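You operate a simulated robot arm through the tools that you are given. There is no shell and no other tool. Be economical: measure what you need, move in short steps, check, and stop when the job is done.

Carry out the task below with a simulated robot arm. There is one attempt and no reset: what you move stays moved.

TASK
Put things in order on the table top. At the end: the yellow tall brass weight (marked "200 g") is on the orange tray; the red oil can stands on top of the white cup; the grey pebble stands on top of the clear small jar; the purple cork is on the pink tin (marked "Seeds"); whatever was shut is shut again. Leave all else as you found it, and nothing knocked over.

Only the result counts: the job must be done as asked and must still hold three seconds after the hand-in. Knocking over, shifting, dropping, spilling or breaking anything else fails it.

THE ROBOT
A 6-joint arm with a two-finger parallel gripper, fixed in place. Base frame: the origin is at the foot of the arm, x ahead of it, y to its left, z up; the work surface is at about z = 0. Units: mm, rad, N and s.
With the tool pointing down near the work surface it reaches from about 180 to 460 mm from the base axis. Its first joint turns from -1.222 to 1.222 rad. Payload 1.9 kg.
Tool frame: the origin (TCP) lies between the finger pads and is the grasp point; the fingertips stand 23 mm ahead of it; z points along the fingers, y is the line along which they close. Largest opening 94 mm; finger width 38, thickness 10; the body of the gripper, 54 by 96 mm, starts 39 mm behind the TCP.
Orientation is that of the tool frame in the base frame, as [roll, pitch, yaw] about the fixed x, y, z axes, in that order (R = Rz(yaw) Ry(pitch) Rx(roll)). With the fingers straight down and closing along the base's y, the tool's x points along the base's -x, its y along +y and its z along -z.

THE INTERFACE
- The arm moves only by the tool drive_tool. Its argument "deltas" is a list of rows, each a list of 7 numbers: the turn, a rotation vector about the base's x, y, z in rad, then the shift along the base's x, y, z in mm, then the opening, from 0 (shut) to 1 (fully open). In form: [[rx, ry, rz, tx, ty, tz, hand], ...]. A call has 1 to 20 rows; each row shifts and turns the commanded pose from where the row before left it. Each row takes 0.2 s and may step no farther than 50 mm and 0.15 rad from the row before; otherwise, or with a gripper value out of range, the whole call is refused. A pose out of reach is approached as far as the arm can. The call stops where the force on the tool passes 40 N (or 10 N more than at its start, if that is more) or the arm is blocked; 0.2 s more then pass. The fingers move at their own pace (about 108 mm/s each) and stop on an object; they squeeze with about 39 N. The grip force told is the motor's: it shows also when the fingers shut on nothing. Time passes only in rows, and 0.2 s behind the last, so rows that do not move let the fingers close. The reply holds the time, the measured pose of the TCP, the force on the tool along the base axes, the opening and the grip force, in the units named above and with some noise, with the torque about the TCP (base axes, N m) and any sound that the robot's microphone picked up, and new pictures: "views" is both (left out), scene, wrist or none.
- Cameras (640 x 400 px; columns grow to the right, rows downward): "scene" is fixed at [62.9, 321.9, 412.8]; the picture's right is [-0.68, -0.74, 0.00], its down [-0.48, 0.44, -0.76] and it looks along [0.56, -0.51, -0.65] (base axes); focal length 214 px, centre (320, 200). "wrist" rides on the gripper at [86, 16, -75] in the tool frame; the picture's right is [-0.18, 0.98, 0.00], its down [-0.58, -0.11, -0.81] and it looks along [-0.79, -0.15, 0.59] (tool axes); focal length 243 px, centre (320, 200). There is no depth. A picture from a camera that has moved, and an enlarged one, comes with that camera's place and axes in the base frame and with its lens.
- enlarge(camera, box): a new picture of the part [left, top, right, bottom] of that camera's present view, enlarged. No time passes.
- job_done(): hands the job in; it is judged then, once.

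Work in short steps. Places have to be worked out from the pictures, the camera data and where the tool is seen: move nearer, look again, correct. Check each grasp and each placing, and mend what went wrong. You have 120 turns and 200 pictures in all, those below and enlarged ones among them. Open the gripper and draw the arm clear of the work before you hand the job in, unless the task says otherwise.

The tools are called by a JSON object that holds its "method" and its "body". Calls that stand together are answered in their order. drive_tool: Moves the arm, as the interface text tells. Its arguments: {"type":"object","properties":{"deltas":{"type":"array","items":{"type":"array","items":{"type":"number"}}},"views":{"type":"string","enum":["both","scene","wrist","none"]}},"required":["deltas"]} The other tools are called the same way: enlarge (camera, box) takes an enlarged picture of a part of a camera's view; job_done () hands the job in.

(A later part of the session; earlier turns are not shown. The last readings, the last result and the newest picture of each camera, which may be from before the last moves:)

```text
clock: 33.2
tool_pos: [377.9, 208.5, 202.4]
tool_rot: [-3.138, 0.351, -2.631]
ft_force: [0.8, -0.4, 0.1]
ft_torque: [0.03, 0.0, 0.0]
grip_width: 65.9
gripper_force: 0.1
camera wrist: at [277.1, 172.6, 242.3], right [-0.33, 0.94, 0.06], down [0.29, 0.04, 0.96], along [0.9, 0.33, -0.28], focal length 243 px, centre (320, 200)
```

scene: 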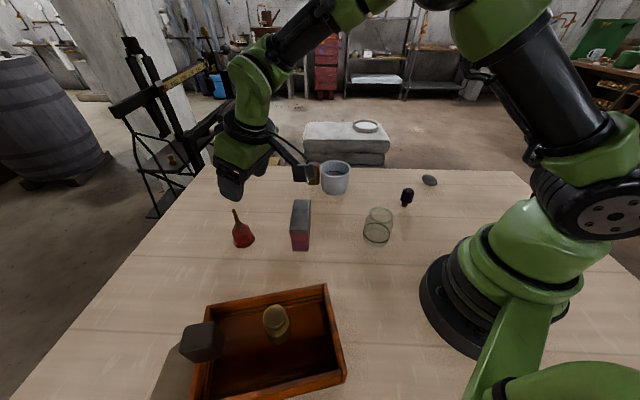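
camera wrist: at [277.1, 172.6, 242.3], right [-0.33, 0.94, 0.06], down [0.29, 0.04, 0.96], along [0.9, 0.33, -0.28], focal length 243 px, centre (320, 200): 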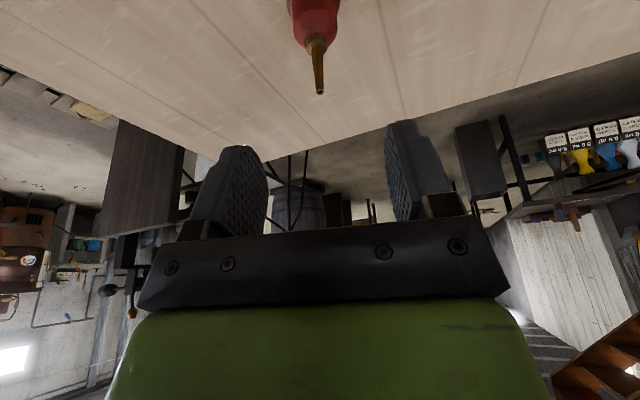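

Triangulated spout: tip (431,235,104). I move above it and then down to TCP z≈80, fingers straddling the spout.

{"method": "drive_tool", "body": {"deltas": [[0, 0, 0, 26, 13, -30, 0.7], [0, 0, 0, 27, 13.5, -30, 0.7], [0, 0, 0, 0, 0, -30, 0.7], [0, 0, 0, 0, 0, -20, 0.7], [0, 0, 0, 0, 0, -10, 0.7], [0, 0, 0, 0, 0, 0, 0.7]], "views": "both"}}

```text
clock: 34.6
tool_pos: [431.7, 235.3, 81.5]
tool_rot: [-3.14, 0.35, -2.633]
ft_force: [-0.3, 0.4, 0.6]
ft_torque: [0.02, -0.02, -0.03]
grip_width: 66.2
gripper_force: 0.1
camera wrist: at [329.8, 198.7, 122.8], right [-0.33, 0.94, 0.06], down [0.29, 0.04, 0.96], along [0.9, 0.33, -0.28], focal length 243 px, centre (320, 200)
```

scene: 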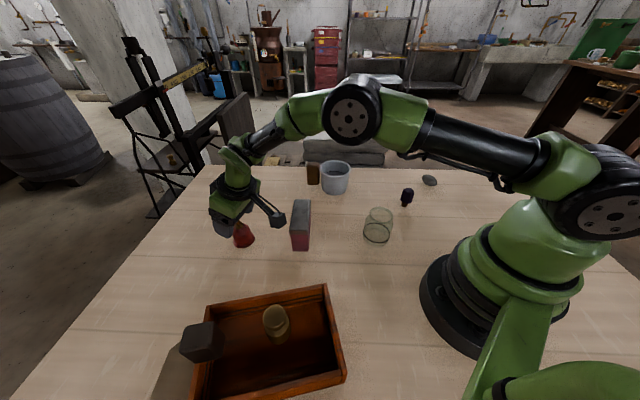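
wrist: 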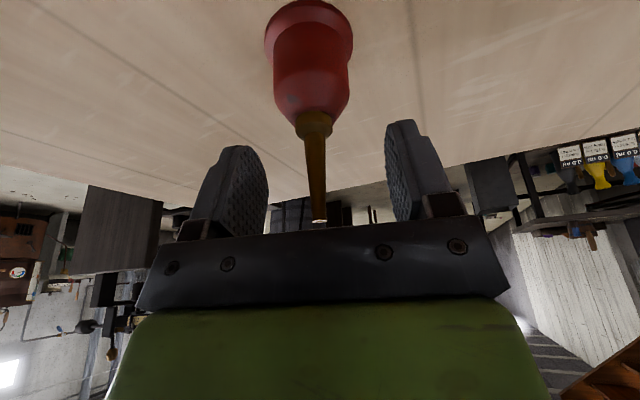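

The spout is centred. I lower 4 mm so the tips catch the collar, then close gently and check.

{"method": "drive_tool", "body": {"deltas": [[0, 0, 0, 0, 0, -4, 0.7], [0, 0, 0, 0, 0, 0, 0.2], [0, 0, 0, 0, 0, 0, 0], [0, 0, 0, 0, 0, 0, 0], [0, 0, 0, 0, 0, 0, 0]], "views": "wrist"}}

{"method": "enlarge", "body": {"camera": "wrist", "box": [220, 0, 420, 240]}}

```text
clock: 35.8
tool_pos: [432.8, 236.7, 81.6]
tool_rot: [-3.138, 0.358, -2.629]
ft_force: [-1.7, 2.0, 36.4]
ft_torque: [0.23, -0.07, 0.02]
grip_width: 30.9
gripper_force: 39.1
camera wrist: at [330.9, 199.3, 120.9], right [-0.33, 0.94, 0.06], down [0.28, 0.04, 0.96], along [0.9, 0.33, -0.28], focal length 243 px, centre (320, 200)
```

wrist: 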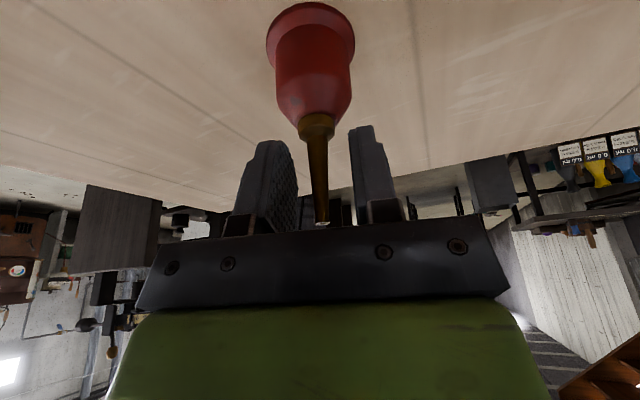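

```text
1.67 times, centred on (320, 120) of wrist
camera zoom: at [330.9, 199.3, 120.9], right [-0.33, 0.94, 0.06], down [0.28, 0.04, 0.96], along [0.9, 0.33, -0.28], focal length 404 px, centre (320, 333)
```

zoom: 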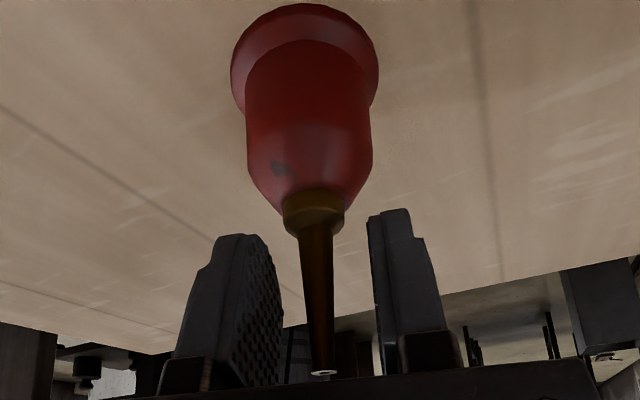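

The fingers stopped at 31 mm with nothing visible there. So collision shapes are convex hulls, which explains the tray surface and means cup and jar tops act as solid. The cone is a bad grip, so I open and grip the body lower down.

{"method": "drive_tool", "body": {"deltas": [[0, 0, 0, 0, 0, 2, 0.75], [0, 0, 0, 0, 0, 0, 0.75], [0, 0, 0, -2, -1, -15, 0.75], [0, 0, 0, -2, -1, -15, 0.75], [0, 0, 0, 0, 0, -12, 0.75], [0, 0, 0, 0, 0, 0, 0.75]], "views": "both"}}

```text
clock: 36.9
tool_pos: [432.8, 235.7, 58.8]
tool_rot: [-3.135, 0.377, -2.631]
ft_force: [-2.6, -0.5, 13.7]
ft_torque: [0.04, -0.09, 0.0]
grip_width: 70.4
gripper_force: 0.1
stopped in row 5: the force on the tool passed its limit (the readings are from after the stop); the commanded pose is now the measured one
camera wrist: at [330.6, 198.5, 95.7], right [-0.33, 0.94, 0.06], down [0.27, 0.03, 0.96], along [0.91, 0.34, -0.26], focal length 243 px, centre (320, 200)
```

scene: 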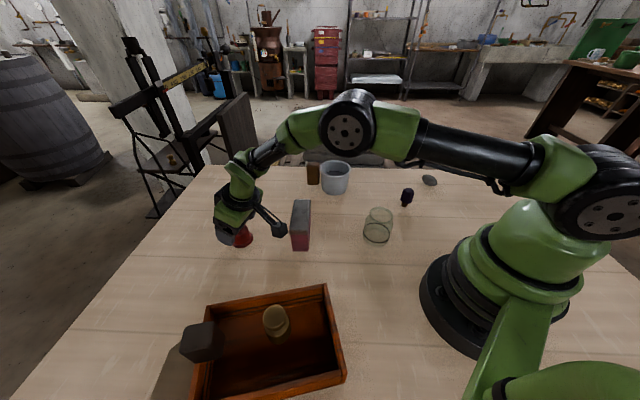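
wrist: 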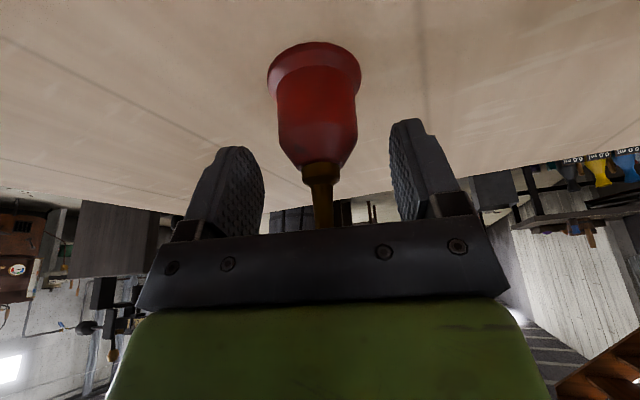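

The spout tip hit the palm: this vertical-ish grip cannot go low enough. I will tilt to 0.7 rad so that the palm sits behind the spout, with pointing azimuth 0.25 to keep the camera clear of the tin. I raise first and reorient.

{"method": "drive_tool", "body": {"deltas": [[0, 0, 0, 0, 0, 30, 0.75], [0, 0, 0, 0, 0, 45, 0.75], [0, 0, 0, 0, 0, 40, 0.75], [0, 0, -0.13, 0, 0, 0, 0.75], [0, 0, -0.13, 0, 0, 0, 0.75], [0.0266, -0.1044, 0, -6, -1, 0, 0.75], [0.0266, -0.1044, 0, -6, -2, 0, 0.75], [0.0266, -0.1044, 0, 0, 0, 0, 0.75], [0, 0, 0, 0, 0, 0, 0.75]], "views": "both"}}

```text
clock: 38.9
tool_pos: [419.5, 231.9, 171.9]
tool_rot: [-3.137, 0.694, -2.888]
ft_force: [0.4, 0.0, 1.1]
ft_torque: [0.0, 0.01, 0.01]
grip_width: 70.3
gripper_force: 0.0
camera wrist: at [304.9, 221.1, 173.2], right [-0.11, 0.99, 0.11], down [-0.04, -0.12, 0.99], along [0.99, 0.1, 0.05], focal length 243 px, centre (320, 200)
```

scene: 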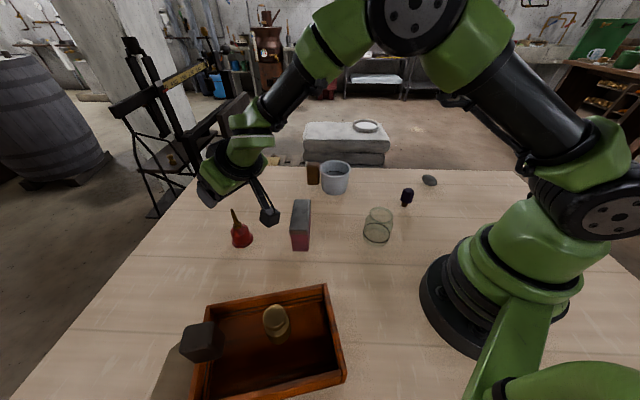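
wrist: 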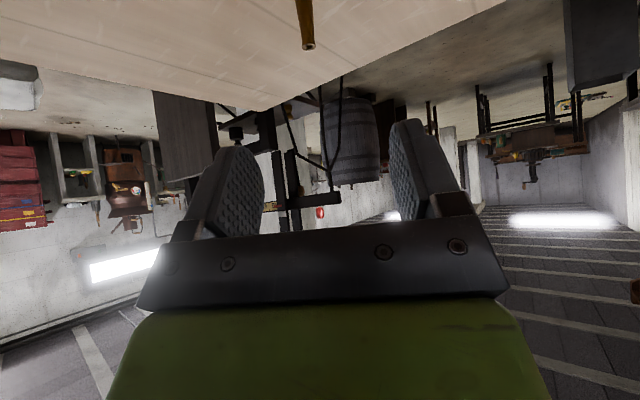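

The can may have shifted slightly from the press; I re-measure it.

{"method": "enlarge", "body": {"camera": "scene", "box": [210, 150, 330, 260]}}

```text
3.64 times, centred on (270, 205) of scene
camera zoom: at [62.9, 321.9, 412.8], right [-0.68, -0.74, 0.0], down [-0.48, 0.44, -0.76], along [0.56, -0.51, -0.65], focal length 780 px, centre (502, 182)
```

zoom: 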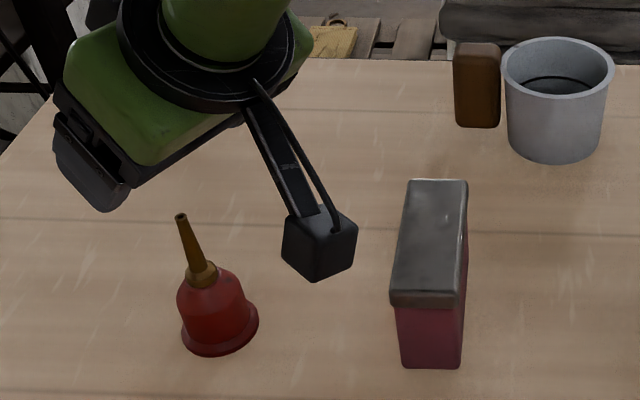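

Can axis now ≈(430,238). I descend with the TCP at (420.5,235.5), fingers straddling, to z≈38.

{"method": "drive_tool", "body": {"deltas": [[0, 0, 0, 1, 3.5, -40, 0.8], [0, 0, 0, 0, 0, -40, 0.8], [0, 0, 0, 0, 0, -25, 0.8], [0, 0, 0, 0, 0, -15, 0.8], [0, 0, 0, 0, 0, -8, 0.8], [0, 0, 0, 0, 0, -6, 0.8], [0, 0, 0, 0, 0, 0, 0.8]], "views": "both"}}

```text
clock: 40.5
tool_pos: [420.6, 234.4, 38.4]
tool_rot: [-3.137, 0.693, -2.889]
ft_force: [-0.6, -0.1, 0.7]
ft_torque: [0.0, 0.0, -0.01]
grip_width: 75.4
gripper_force: 0.1
camera wrist: at [306.1, 224.4, 39.2], right [-0.1, 0.99, 0.11], down [-0.04, -0.12, 0.99], along [0.99, 0.1, 0.05], focal length 243 px, centre (320, 200)
```

scene: 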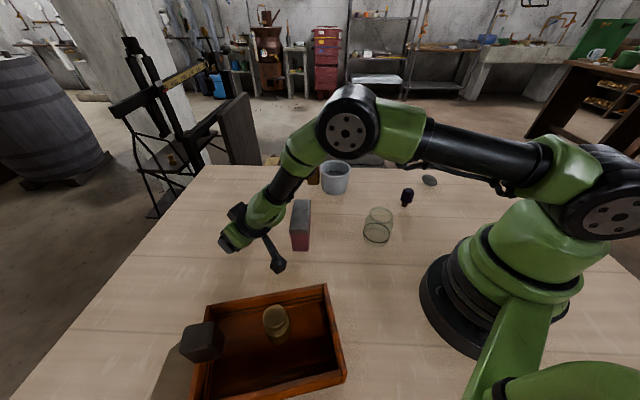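
wrist: 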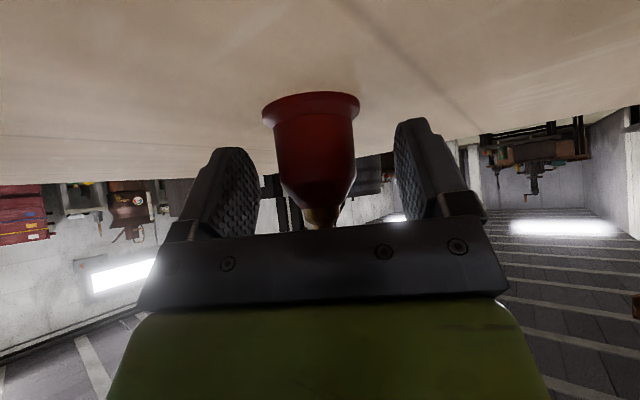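

The body is centred between the fingers. I close now with a small lateral correction.

{"method": "drive_tool", "body": {"deltas": [[0, 0, 0, 0.5, -2.5, 0, 0.8], [0, 0, 0, 0, 0, 0, 0.5], [0, 0, 0, 0, 0, 0, 0], [0, 0, 0, 0, 0, 0, 0], [0, 0, 0, 0, 0, 0, 0]], "views": "wrist"}}

```text
clock: 41.7
tool_pos: [421.2, 233.0, 37.2]
tool_rot: [-3.136, 0.692, -2.89]
ft_force: [0.4, 0.4, -0.3]
ft_torque: [0.02, 0.01, 0.02]
grip_width: 38.2
gripper_force: 39.3
camera wrist: at [306.5, 222.0, 39.5], right [-0.1, 0.99, 0.11], down [-0.04, -0.12, 0.99], along [0.99, 0.1, 0.05], focal length 243 px, centre (320, 200)
```

wrist: 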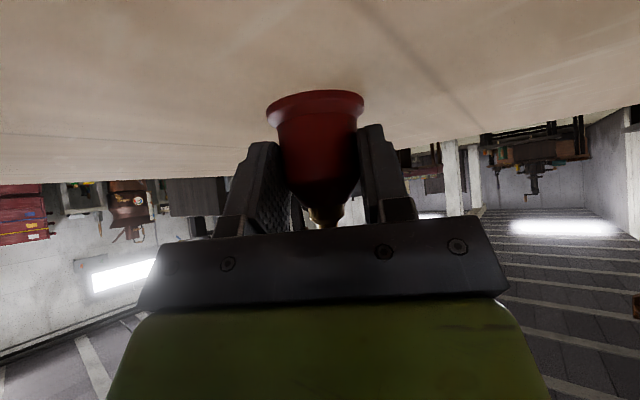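

Gripped (38 mm). Lift straight, then retract and swing to the cup azimuth.

{"method": "drive_tool", "body": {"deltas": [[0, 0, 0, 0, 0, 15, 0], [0, 0, 0, 0, 0, 45, 0], [0, 0, 0, 0, 0, 45, 0], [0, 0, 0, -33, -18.3, 25, 0], [0, 0, 0, -33, -18.3, 20, 0], [0, 0, 0, -33, -18.3, 0, 0], [0, 0, 0, -33, -18.3, 0, 0], [0, 0, -0.136, 19, -40.7, 0, 0], [0, 0, -0.136, 13.3, -42.8, 0, 0], [0, 0, -0.136, 7.3, -44.2, 0, 0], [0, 0, -0.136, 1.3, -44.9, 0, 0], [0, 0, -0.136, -4.7, -44.6, 0, 0], [0, 0, 0, 0, 0, 0, 0]], "views": "both"}}

```text
clock: 44.5
tool_pos: [326.5, -58.5, 188.1]
tool_rot: [-3.136, 0.694, 2.714]
ft_force: [0.0, 0.3, -1.2]
ft_torque: [0.05, 0.04, 0.02]
grip_width: 38.2
gripper_force: 38.9
camera wrist: at [228.0, 5.6, 189.8], right [0.54, 0.83, 0.11], down [-0.11, -0.07, 0.99], along [0.83, -0.55, 0.05], focal length 243 px, centre (320, 200)
```

scene: 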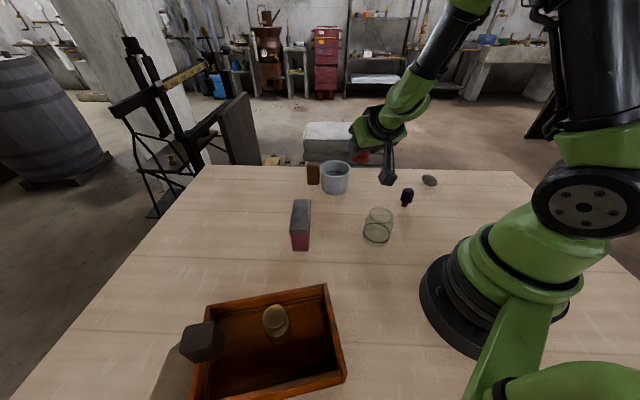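
wrist: 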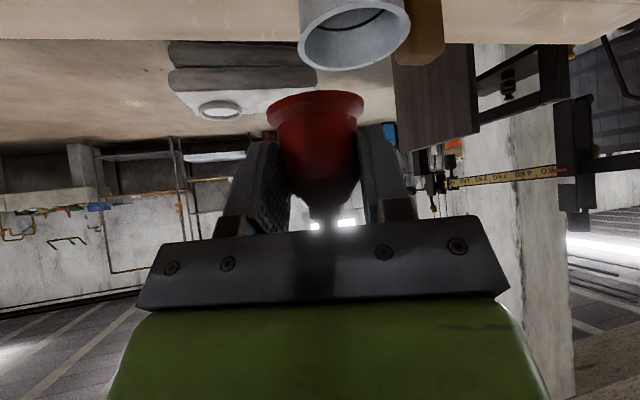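

The can is held upright. Cup centre ≈(428,-74), rim 58–74 high, so I bring the can over it (TCP (419,-70), z 135) and check in the scene view.

{"method": "drive_tool", "body": {"deltas": [[0, 0, 0, 31, -4, 0, 0], [0, 0, 0, 31, -4, 0, 0], [0, 0, 0, 30.5, -3.5, -20, 0], [0, 0, 0, 0, 0, -25, 0], [0, 0, 0, 0, 0, 0, 0]], "views": "both"}}

{"method": "enlarge", "body": {"camera": "scene", "box": [285, 110, 395, 210]}}

```text
clock: 45.7
tool_pos: [419.2, -70.0, 143.0]
tool_rot: [-3.136, 0.694, 2.713]
ft_force: [0.1, -0.2, -1.1]
ft_torque: [0.03, -0.02, -0.05]
grip_width: 38.1
gripper_force: 39.0
camera wrist: at [321.6, -5.4, 144.0], right [0.54, 0.83, 0.11], down [-0.11, -0.07, 0.99], along [0.84, -0.55, 0.05], focal length 243 px, centre (320, 200)
```

scene: 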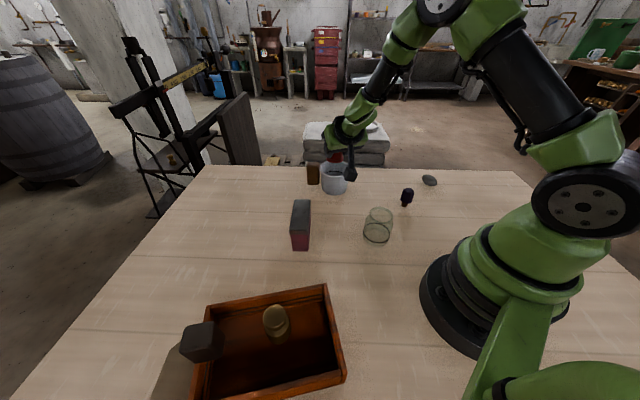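
wrist: 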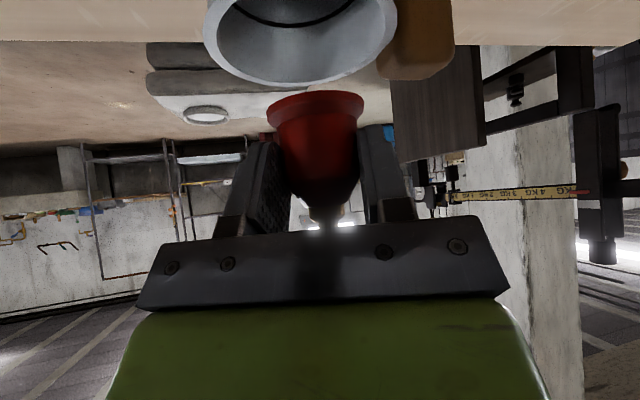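

```text
4.00 times, centred on (340, 160) of scene
camera zoom: at [62.9, 321.9, 412.8], right [-0.68, -0.74, 0.0], down [-0.48, 0.44, -0.76], along [0.56, -0.51, -0.65], focal length 858 px, centre (240, 360)
```

zoom: 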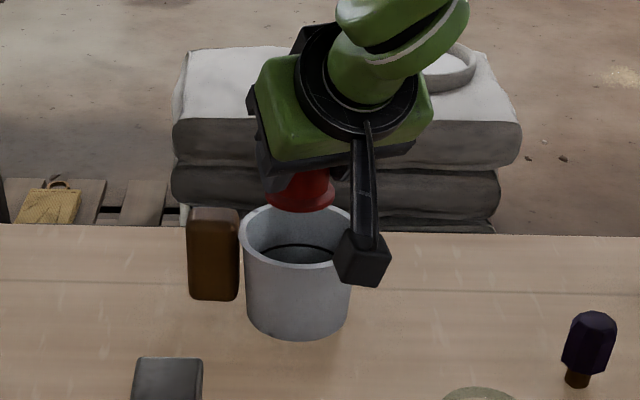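

Both views show the can well aligned over the cup. I descend in fine steps to contact.

{"method": "drive_tool", "body": {"deltas": [[0, 0, 0, 0, 0, -12, 0], [0, 0, 0, 0, 0, -8, 0], [0, 0, 0, 0, 0, -4, 0], [0, 0, 0, 0, 0, -2, 0], [0, 0, 0, 0, 0, -2, 0], [0, 0, 0, 0, 0, -2, 0], [0, 0, 0, 0, 0, -2, 0], [0, 0, 0, 0, 0, 0, 0]], "views": "scene"}}

{"method": "enlarge", "body": {"camera": "scene", "box": [285, 110, 395, 210]}}

```text
clock: 47.5
tool_pos: [417.9, -67.9, 111.0]
tool_rot: [-3.136, 0.694, 2.714]
ft_force: [-0.4, -0.2, -0.3]
ft_torque: [0.02, 0.01, -0.01]
grip_width: 38.3
gripper_force: 38.6
```

scene: 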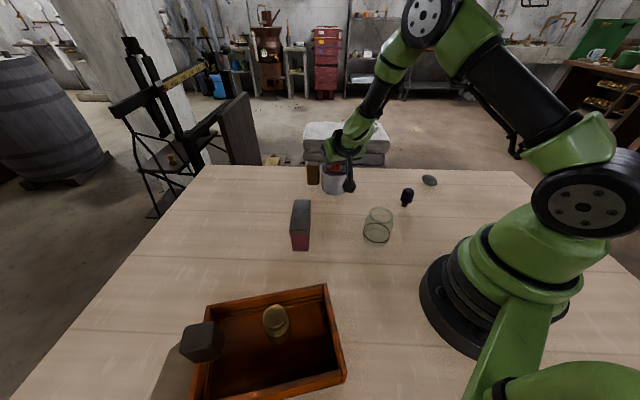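

```text
4.00 times, centred on (340, 160) of scene
camera zoom: at [62.9, 321.9, 412.8], right [-0.68, -0.74, 0.0], down [-0.48, 0.44, -0.76], along [0.56, -0.51, -0.65], focal length 858 px, centre (240, 360)
```

zoom: 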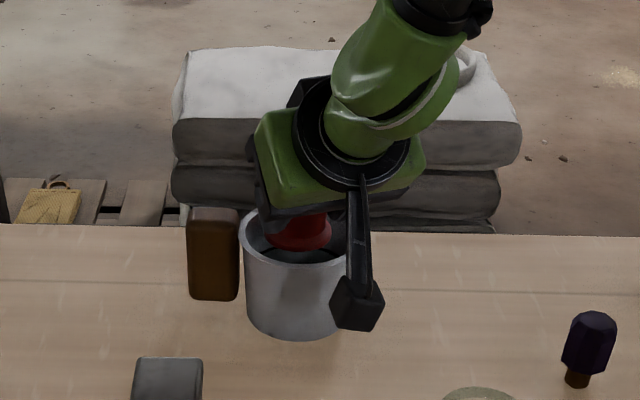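

Base is at about 74, at rim level, with no contact yet. I continue in 1.5 mm steps.

{"method": "drive_tool", "body": {"deltas": [[0, 0, 0, 0, 0, -1.5, 0], [0, 0, 0, 0, 0, -1.5, 0], [0, 0, 0, 0, 0, -1.5, 0], [0, 0, 0, 0, 0, -1.5, 0], [0, 0, 0, 0, 0, -1.5, 0], [0, 0, 0, 0, 0, -1.5, 0], [0, 0, 0, 0, 0, 0, 0]], "views": "none"}}

```text
clock: 49.1
tool_pos: [420.4, -68.4, 103.0]
tool_rot: [-3.137, 0.697, 2.713]
ft_force: [8.1, -3.6, 28.4]
ft_torque: [-0.3, -0.48, -0.01]
grip_width: 37.9
gripper_force: 39.2
```

Contact: the force line passes through the can base centre, so the can stands on the cup top (base z≈67). I relieve a little, open, and back away upward and inward so the palm clears the spout.

{"method": "drive_tool", "body": {"deltas": [[0, 0, 0, 0, 0, 1, 0], [0, 0, 0, 0, 0, 0, 0.3], [0, 0, 0, 0, 0, 0, 0.6], [0, 0, 0, 0, 0, 0, 0.75], [0, 0, 0, 0, 0, 0, 0.75]], "views": "both"}}

```text
clock: 50.3
tool_pos: [418.2, -68.6, 101.9]
tool_rot: [-3.135, 0.692, 2.715]
ft_force: [-0.1, 0.3, 0.9]
ft_torque: [0.0, -0.03, -0.04]
grip_width: 70.3
gripper_force: 0.1
camera wrist: at [320.8, -5.0, 103.8], right [0.54, 0.83, 0.11], down [-0.1, -0.07, 0.99], along [0.84, -0.55, 0.05], focal length 243 px, centre (320, 200)
```

scene: 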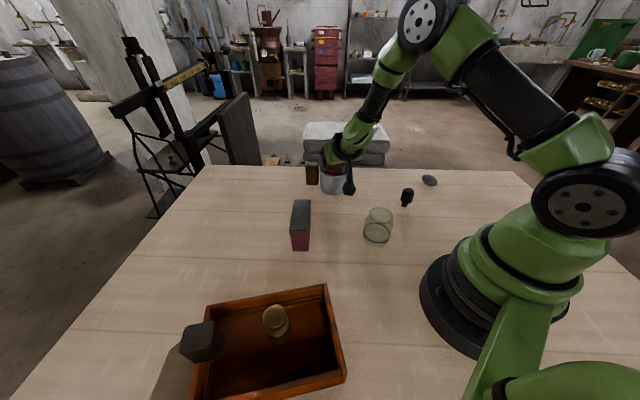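
wrist: 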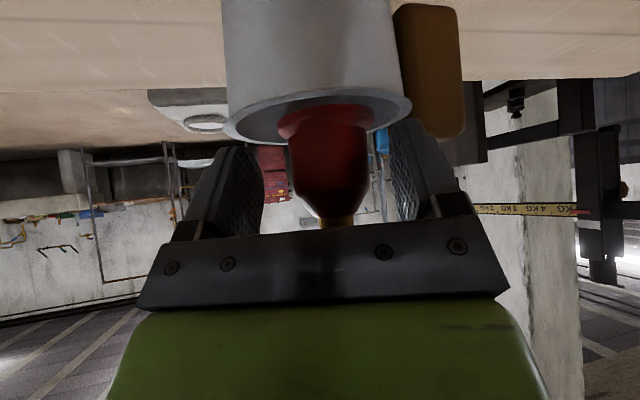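

The can stands on the cup. I withdraw straight up and slightly inward, then look.

{"method": "drive_tool", "body": {"deltas": [[0, 0, 0, -3, 1.5, 8, 0.8], [0, 0, 0, -3, 1.5, 25, 0.8], [0, 0, 0, -4, 2, 40, 0.8], [0, 0, 0, -10, 5, 40, 0.8], [0, 0, 0, -40, 10, 20, 0.8], [0, 0, 0, 0, 0, 0, 0.8]], "views": "both"}}

{"method": "enlarge", "body": {"camera": "scene", "box": [285, 110, 395, 210]}}

```text
clock: 51.7
tool_pos: [358.7, -48.2, 236.4]
tool_rot: [-3.136, 0.693, 2.715]
ft_force: [-0.3, -0.7, 0.0]
ft_torque: [-0.02, 0.0, -0.02]
grip_width: 75.1
gripper_force: 0.0
camera wrist: at [261.5, 16.0, 237.6], right [0.54, 0.83, 0.11], down [-0.11, -0.07, 0.99], along [0.84, -0.55, 0.05], focal length 243 px, centre (320, 200)
```

scene: 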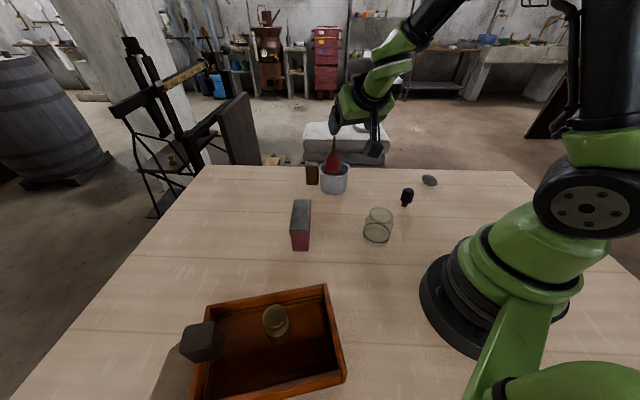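
wrist: 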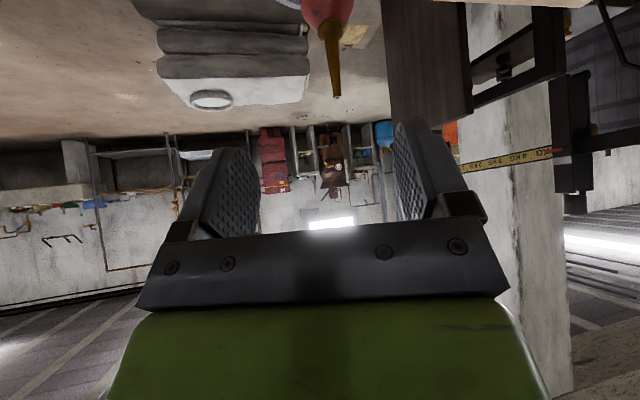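

```text
4.00 times, centred on (340, 160) of scene
camera zoom: at [62.8, 321.9, 412.8], right [-0.68, -0.74, 0.0], down [-0.48, 0.44, -0.76], along [0.56, -0.51, -0.65], focal length 858 px, centre (240, 360)
```

zoom: 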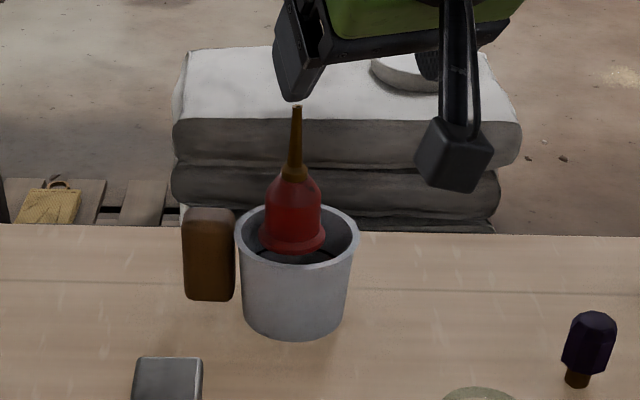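

The can stands upright on the cup. The cup and brown block seem to have moved by a few pixels, so I compare with the initial zoom.

{"method": "enlarge", "body": {"camera": "scene", "box": [330, 150, 450, 260]}}

{"method": "enlarge", "body": {"camera": "scene", "box": [210, 150, 330, 260]}}

```text
3.64 times, centred on (390, 205) of scene
camera zoom: at [62.8, 321.9, 412.8], right [-0.68, -0.74, 0.0], down [-0.48, 0.44, -0.76], along [0.56, -0.51, -0.65], focal length 780 px, centre (66, 182)
```

zoom: 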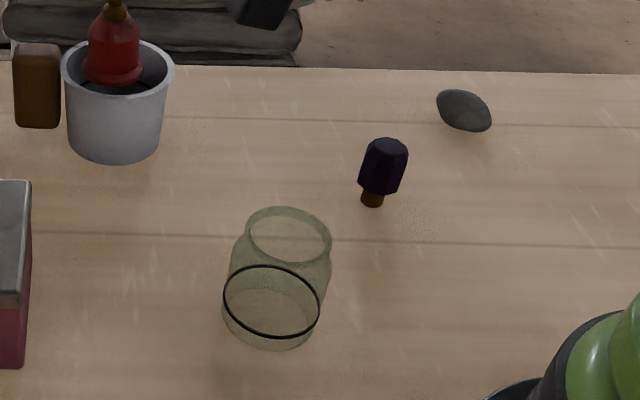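

```text
3.64 times, centred on (270, 205) of scene
camera zoom: at [62.8, 321.9, 412.8], right [-0.68, -0.74, 0.0], down [-0.48, 0.44, -0.76], along [0.56, -0.51, -0.65], focal length 780 px, centre (502, 182)
```

zoom: 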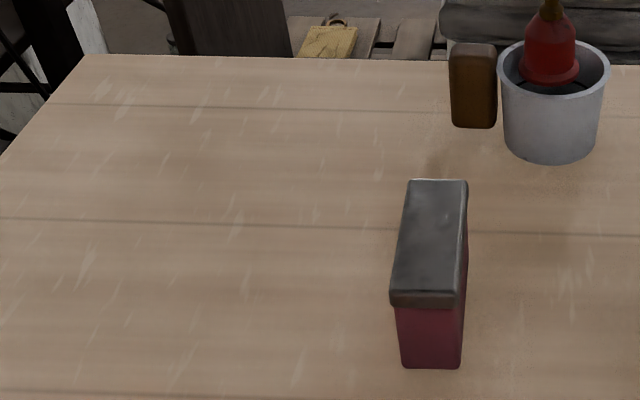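

The cup and block moved only ~3 mm, which is within reason; trying to fix that would risk more. Next is the cork: I straighten the tool and move near it at az -0.61.

{"method": "drive_tool", "body": {"deltas": [[0.0576, 0.1262, 0, -32, -18, 0, 0.8], [0.0576, 0.1262, 0, -32, -18, 0, 0.8], [0.0576, 0.1262, 0, -32, -18, 0, 0.8], [0.0576, 0.1262, 0, -32, -18, 0, 0.8], [0.0576, 0.1262, 0, -20, -18, 0, 0.8], [0, 0, -0.093, 0, 0, -20, 0.8], [0, 0, -0.093, 0, 0, -20, 0.8], [0, 0, 0, 0, 0, 0, 0.8]], "views": "wrist"}}

```text
clock: 53.5
tool_pos: [209.9, -139.3, 195.5]
tool_rot: [-3.137, -0.001, 2.527]
ft_force: [-0.7, -0.4, -1.0]
ft_torque: [-0.02, -0.02, -0.04]
grip_width: 75.3
gripper_force: 0.0
camera wrist: at [149.5, -74.2, 269.6], right [0.72, 0.7, -0.01], down [0.41, -0.42, 0.81], along [0.56, -0.58, -0.59], focal length 243 px, centre (320, 200)
```

wrist: 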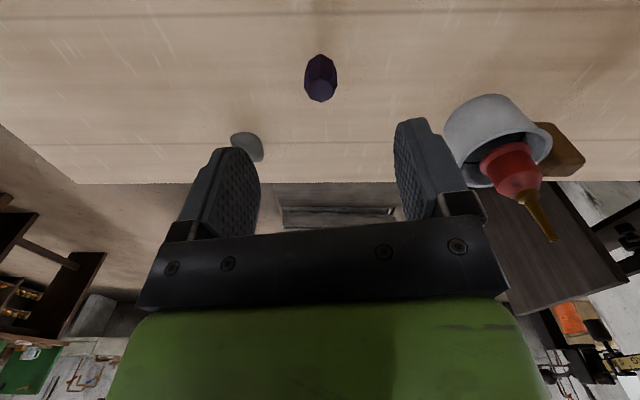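

Cork: axis ≈(239,-166), top z≈50. I go over it and down to TCP z≈33.

{"method": "drive_tool", "body": {"deltas": [[0, 0, 0, 14.5, -13.5, -30, 0.8], [0, 0, 0, 14.5, -13.5, -30, 0.8], [0, 0, 0, 0, 0, -40, 0.8], [0, 0, 0, 0, 0, -30, 0.8], [0, 0, 0, 0, 0, -20, 0.8], [0, 0, 0, 0, 0, -12, 0.8], [0, 0, 0, 0, 0, 0, 0.8]], "views": "wrist"}}

```text
clock: 55.1
tool_pos: [240.4, -167.6, 32.5]
tool_rot: [-3.136, -0.001, 2.527]
ft_force: [-0.5, 0.3, -0.6]
ft_torque: [0.02, 0.02, 0.02]
grip_width: 75.2
gripper_force: 0.0
camera wrist: at [178.3, -101.4, 106.8], right [0.72, 0.7, -0.01], down [0.42, -0.42, 0.81], along [0.56, -0.58, -0.59], focal length 243 px, centre (320, 200)
```

wrist: 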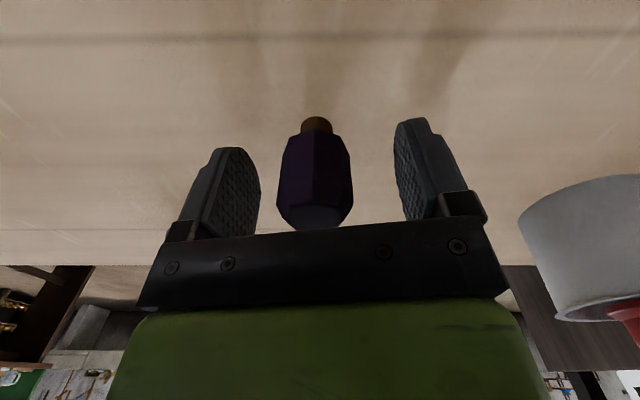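

The cork is centred. Close and lift.

{"method": "drive_tool", "body": {"deltas": [[0, 0, 0, -0.8, -0.8, 0, 0.4], [0, 0, 0, 0, 0, 0, 0], [0, 0, 0, 0, 0, 0, 0], [0, 0, 0, 0, 0, 10, 0], [0, 0, 0, 0, 0, 40, 0], [0, 0, 0, 0, 0, 45, 0], [0, 0, 0, 0, 0, 45, 0], [0, 0, 0, 0, 0, 0, 0]], "views": "wrist"}}

```text
clock: 56.9
tool_pos: [238.0, -166.7, 173.7]
tool_rot: [-3.137, 0.0, 2.528]
ft_force: [-0.3, 0.4, -0.4]
ft_torque: [0.0, 0.01, 0.04]
grip_width: 29.6
gripper_force: 39.0
camera wrist: at [176.7, -102.0, 248.0], right [0.72, 0.7, -0.01], down [0.42, -0.42, 0.81], along [0.56, -0.58, -0.59], focal length 243 px, centre (320, 200)
```

wrist: 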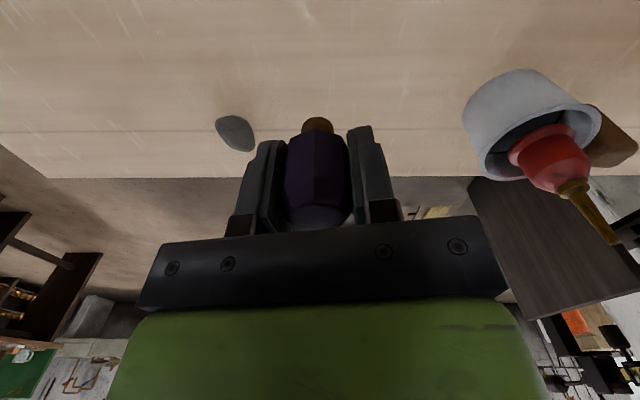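

Cork held; base is 32 below the TCP. I swing to the tin's azimuth (≈0.33) and look at the tin.

{"method": "drive_tool", "body": {"deltas": [[0, 0, 0, 0, 0, 20, 0], [0, 0, 0.134, 20.1, 33.3, 0, 0], [0, 0, 0.134, 15.5, 35.7, 0, 0], [0, 0, 0.134, 10.6, 37.4, 0, 0], [0, 0, 0.134, 5.5, 38.5, 0, 0], [0, 0, 0.134, 0.3, 38.9, 0, 0], [0, 0, 0.134, -4.9, 38.6, 0, 0], [0, 0, 0.134, -10, 37.6, 0, 0], [0, 0, 0, 0, 0, 0, 0]], "views": "wrist"}}

{"method": "enlarge", "body": {"camera": "wrist", "box": [230, 0, 430, 150]}}

```text
clock: 58.9
tool_pos: [276.6, 93.6, 193.3]
tool_rot: [-3.137, 0.0, -2.814]
ft_force: [-0.5, 0.2, -0.3]
ft_torque: [-0.01, 0.01, -0.03]
grip_width: 29.3
gripper_force: 39.0
camera wrist: at [188.0, 83.8, 267.6], right [-0.14, 0.99, -0.01], down [0.58, 0.09, 0.81], along [0.8, 0.11, -0.59], focal length 243 px, centre (320, 200)
```

wrist: 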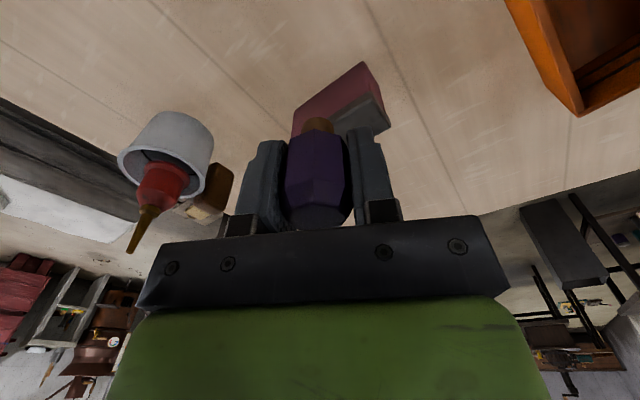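

```text
2.67 times, centred on (330, 75) of wrist
camera zoom: at [188.0, 83.8, 267.6], right [-0.14, 0.99, -0.01], down [0.58, 0.09, 0.81], along [0.8, 0.11, -0.59], focal length 647 px, centre (293, 533)
```

zoom: 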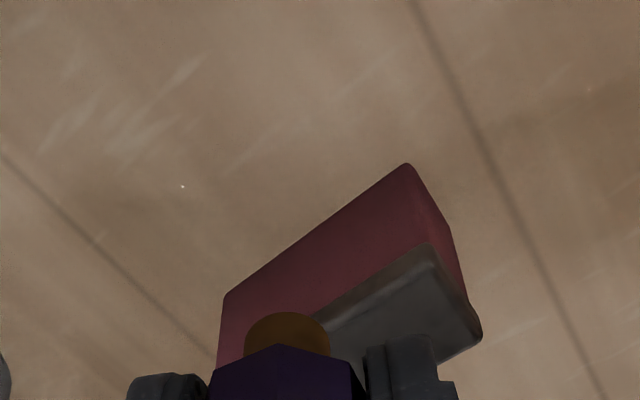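

Tin confirmed: centre ≈(350,119), lid top z≈71. I move the cork over the centre to TCP z≈115.

{"method": "drive_tool", "body": {"deltas": [[0, 0, 0, 37, 13, 0, 0], [0, 0, 0, 36.5, 13, 0, 0], [0, 0, 0, 0, 0, -40, 0], [0, 0, 0, 0, 0, -30, 0], [0, 0, 0, 0, 0, -8, 0], [0, 0, 0, 0, 0, 0, 0]], "views": "both"}}

{"method": "enlarge", "body": {"camera": "scene", "box": [250, 150, 350, 260]}}

```text
clock: 60.3
tool_pos: [348.5, 118.1, 116.6]
tool_rot: [-3.137, -0.001, -2.817]
ft_force: [-0.2, -0.1, 0.2]
ft_torque: [0.02, 0.02, 0.0]
grip_width: 29.2
gripper_force: 38.9
camera wrist: at [260.9, 108.3, 189.7], right [-0.14, 0.99, -0.01], down [0.58, 0.09, 0.81], along [0.8, 0.11, -0.59], focal length 243 px, centre (320, 200)
```

scene: 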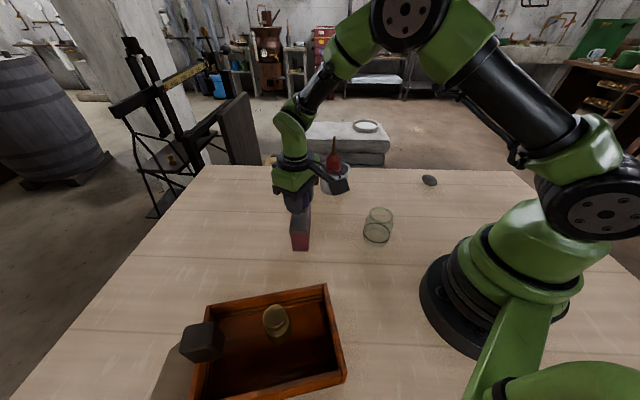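
wrist: 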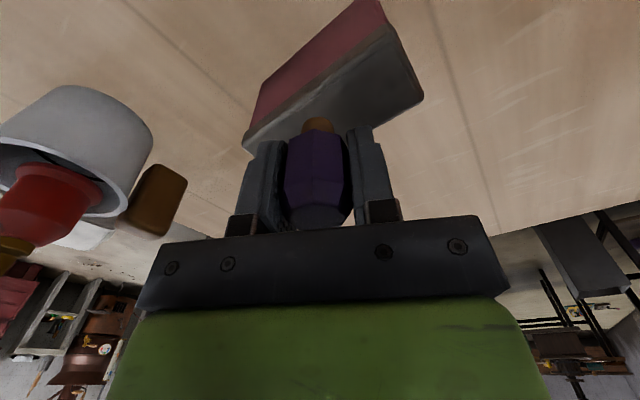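

```text
3.64 times, centred on (300, 205) of scene
camera zoom: at [62.9, 321.9, 412.8], right [-0.68, -0.74, 0.0], down [-0.48, 0.44, -0.76], along [0.56, -0.51, -0.65], focal length 780 px, centre (393, 182)
```

zoom: 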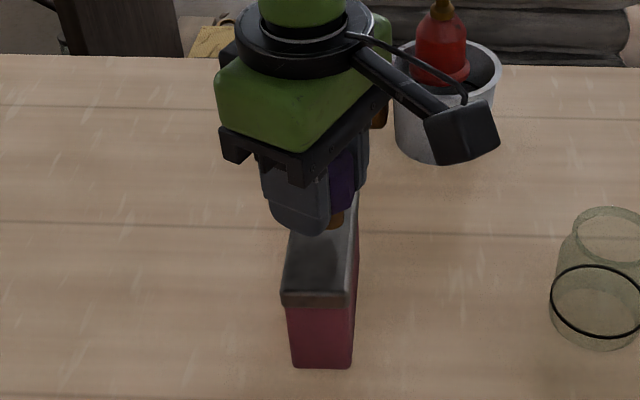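

The stem is ~8 mm off the lid's centreline (toward -x,-y). I shift by (+5,+6) and lower to contact.

{"method": "drive_tool", "body": {"deltas": [[0, 0, 0, 5, 6, 0, 0], [0, 0, 0, 0, 0, -5, 0], [0, 0, 0, 0, 0, -3, 0], [0, 0, 0, 0, 0, -2, 0], [0, 0, 0, 0, 0, -1, 0], [0, 0, 0, 0, 0, 0, 0]], "views": "none"}}

```text
clock: 61.7
tool_pos: [355.4, 124.6, 106.1]
tool_rot: [-3.135, 0.007, -2.818]
ft_force: [1.1, -0.2, 35.6]
ft_torque: [-0.06, 0.24, 0.01]
grip_width: 28.9
gripper_force: 39.5
```

{"method": "drive_tool", "body": {"deltas": [[0, 0, 0, 0, 0, 1.5, 0], [0, 0, 0, 0, 0, 0, 0]], "views": "both"}}

{"method": "enlarge", "body": {"camera": "scene", "box": [250, 150, 350, 260]}}

{"method": "enlarge", "body": {"camera": "wrist", "box": [220, 0, 440, 160]}}

```text
clock: 62.3
tool_pos: [354.8, 125.2, 105.9]
tool_rot: [-3.137, 0.001, -2.818]
ft_force: [7.4, 1.0, 16.1]
ft_torque: [0.02, -0.05, -0.01]
grip_width: 28.9
gripper_force: 39.4
camera wrist: at [266.6, 115.1, 180.2], right [-0.14, 0.99, -0.01], down [0.58, 0.09, 0.81], along [0.8, 0.11, -0.59], focal length 243 px, centre (320, 200)
```

scene: 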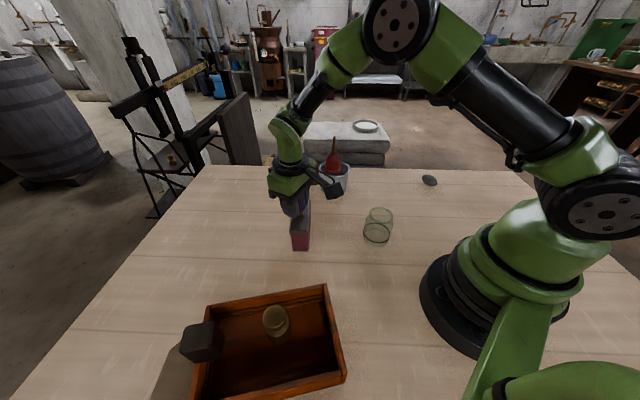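
wrist: 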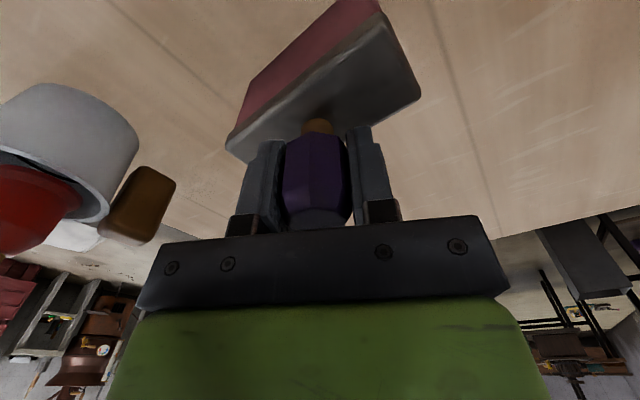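

```text
3.64 times, centred on (300, 205) of scene
camera zoom: at [62.8, 321.8, 412.9], right [-0.68, -0.74, 0.0], down [-0.48, 0.44, -0.76], along [0.56, -0.51, -0.65], focal length 780 px, centre (393, 182)
```

zoom: 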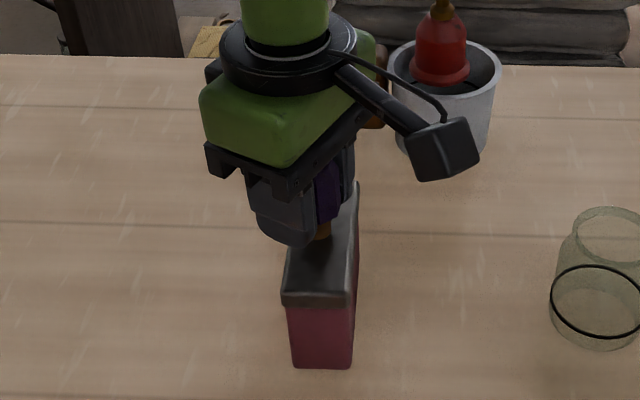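

```text
2.50 times, centred on (330, 80) of wrist
camera zoom: at [266.6, 115.1, 180.2], right [-0.14, 0.99, -0.01], down [0.58, 0.09, 0.81], along [0.8, 0.11, -0.59], focal length 606 px, centre (295, 500)
```

zoom: 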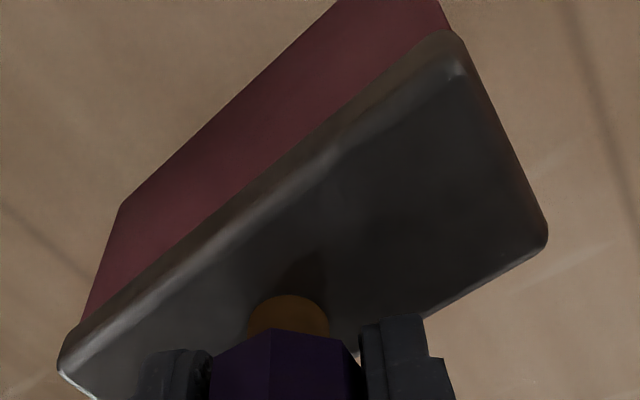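

The cork stands near the lid's centre. I release, opening moderately, and lift away.

{"method": "drive_tool", "body": {"deltas": [[0, 0, 0, 0, 0, 0.5, 0], [0, 0, 0, 0, 0, 0, 0.45], [0, 0, 0, 0, 0, 0, 0.55], [0, 0, 0, 0, 0, 0, 0.55], [0, 0, 0, 0, 0, 25, 0.55], [0, 0, 0, 0, 0, 40, 0.55], [0, 0, 0, -30, -10, 20, 0.55], [0, 0, 0, -45, -15, 0, 0.55], [0, 0, 0, 0, 0, 0, 0.55]], "views": "both"}}

{"method": "enlarge", "body": {"camera": "scene", "box": [250, 150, 350, 260]}}

```text
clock: 64.3
tool_pos: [278.3, 100.5, 192.5]
tool_rot: [-3.138, 0.0, -2.817]
ft_force: [-0.3, 0.0, -0.1]
ft_torque: [-0.03, -0.01, 0.01]
grip_width: 51.8
gripper_force: 0.1
camera wrist: at [190.8, 90.8, 266.7], right [-0.14, 0.99, -0.01], down [0.58, 0.09, 0.81], along [0.8, 0.11, -0.59], focal length 243 px, centre (320, 200)
```

scene: 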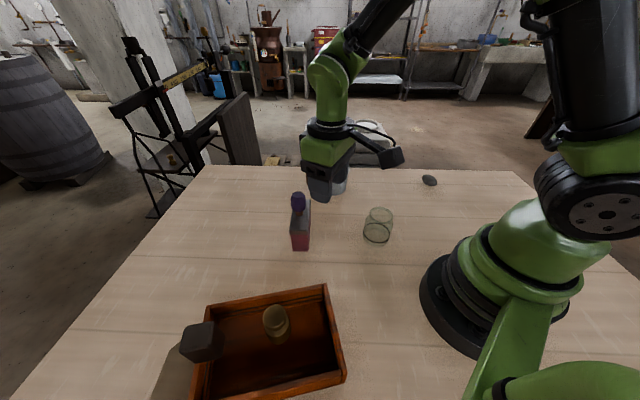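
wrist: 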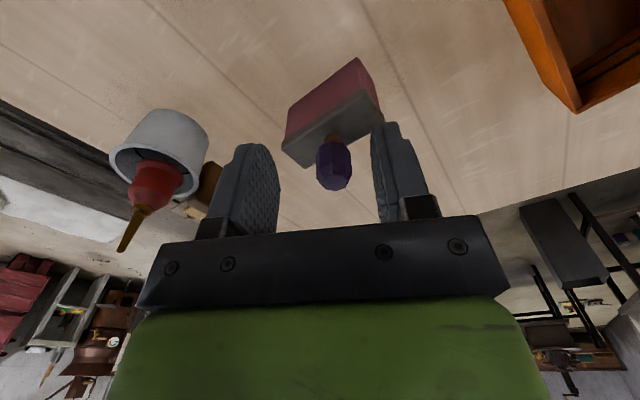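

```text
3.64 times, centred on (300, 205) of scene
camera zoom: at [62.8, 321.8, 412.8], right [-0.68, -0.74, 0.0], down [-0.48, 0.44, -0.76], along [0.56, -0.51, -0.65], focal length 780 px, centre (393, 182)
```

zoom: 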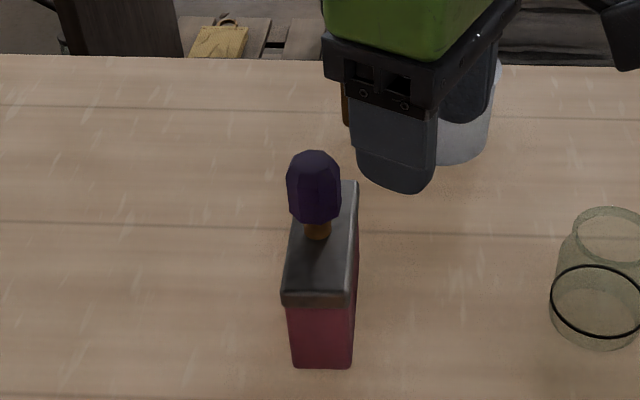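

The cork stands on the tin. Next is the pebble: I swing to az -0.94 and look at it.

{"method": "drive_tool", "body": {"deltas": [[0, 0, -0.1427, 11.6, -40.7, 0, 0.7], [0, 0, -0.1427, 5.5, -41.8, 0, 0.7], [0, 0, -0.1427, -0.4, -42.1, 0, 0.7], [0, 0, -0.1427, -6.4, -41.8, 0, 0.7], [0, 0, -0.1427, -12.2, -40.2, 0, 0.7], [0, 0, -0.1427, -18, -38.3, 0, 0.7], [0, 0, -0.1427, -23.2, -35.4, 0, 0.7], [0, 0, -0.1427, -27.7, -31.5, 0, 0.7], [0, 0, -0.1427, -32.3, -27.5, 0, 0.7], [0, 0, 0, 24, -32, -20, 0.7], [0, 0, 0, 0, 0, 0, 0.7]], "views": "wrist"}}

{"method": "enlarge", "body": {"camera": "wrist", "box": [260, 20, 400, 140]}}

```text
clock: 66.7
tool_pos: [201.5, -271.0, 172.6]
tool_rot: [-3.138, 0.001, 2.181]
ft_force: [0.9, 0.4, 0.3]
ft_torque: [0.01, 0.0, -0.02]
grip_width: 65.7
gripper_force: 0.1
camera wrist: at [164.3, -189.8, 245.7], right [0.91, 0.41, -0.01], down [0.25, -0.54, 0.81], along [0.33, -0.74, -0.59], focal length 243 px, centre (320, 200)
```

wrist: 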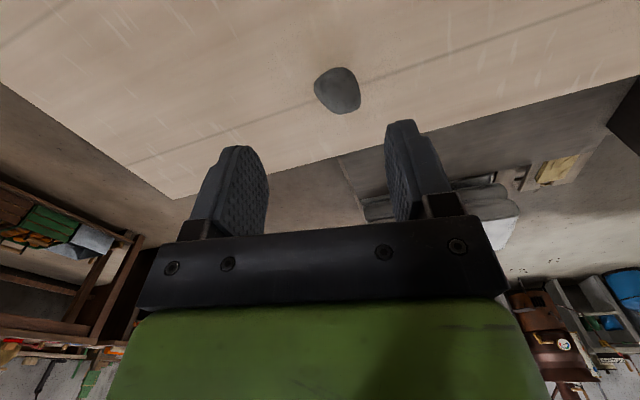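

```text
3.33 times, centred on (330, 80) of wrist
camera zoom: at [164.3, -189.8, 245.7], right [0.91, 0.41, -0.01], down [0.25, -0.54, 0.81], along [0.33, -0.74, -0.59], focal length 809 px, centre (287, 600)
```

zoom: 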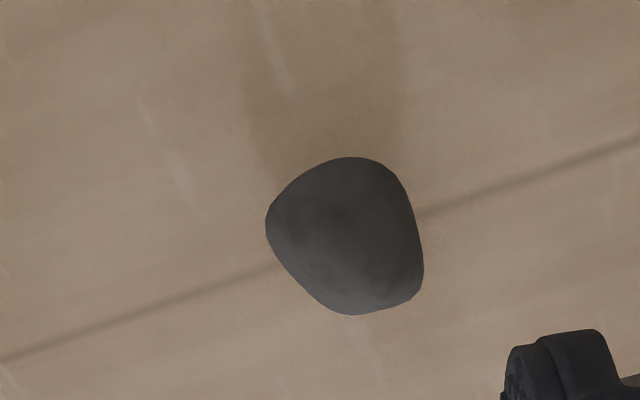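

Pebble centre ≈(236,-308), about 48×42 mm; its flatter flanks face along a ~62° axis. I yaw +0.65 while moving over it, then stop above to check.

{"method": "drive_tool", "body": {"deltas": [[0, 0, 0.13, 10, -10, 0, 0.85], [0, 0, 0.13, 10, -10, 0, 0.85], [0, 0, 0.13, 10, -10, -10, 0.85], [0, 0, 0.13, 4, -7, -20, 0.85], [0, 0, 0.13, 0, 0, -30, 0.85], [0, 0, 0, 0, 0, -20, 0.85], [0, 0, 0, 0, 0, 0, 0.85]], "views": "both"}}

```text
clock: 68.3
tool_pos: [234.6, -309.3, 92.3]
tool_rot: [-3.136, 0.001, 2.833]
ft_force: [-0.2, 0.4, 0.1]
ft_torque: [-0.01, 0.01, 0.0]
grip_width: 79.9
gripper_force: 0.0
camera wrist: at [157.0, -264.8, 166.1], right [0.47, 0.88, -0.01], down [0.52, -0.28, 0.81], along [0.71, -0.39, -0.59], focal length 243 px, centre (320, 200)
```

scene: 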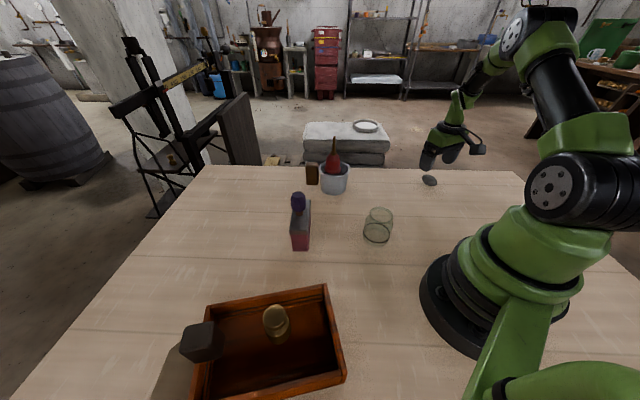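
wrist: 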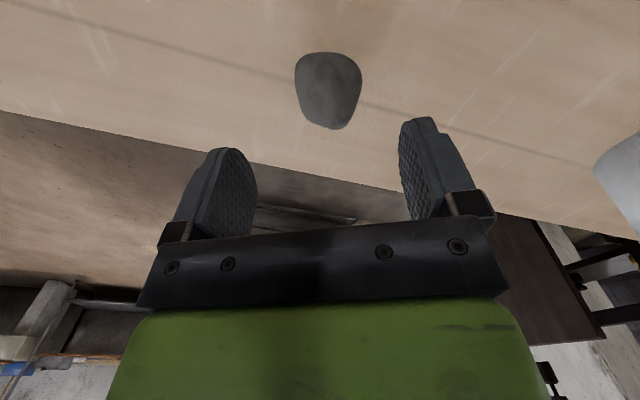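

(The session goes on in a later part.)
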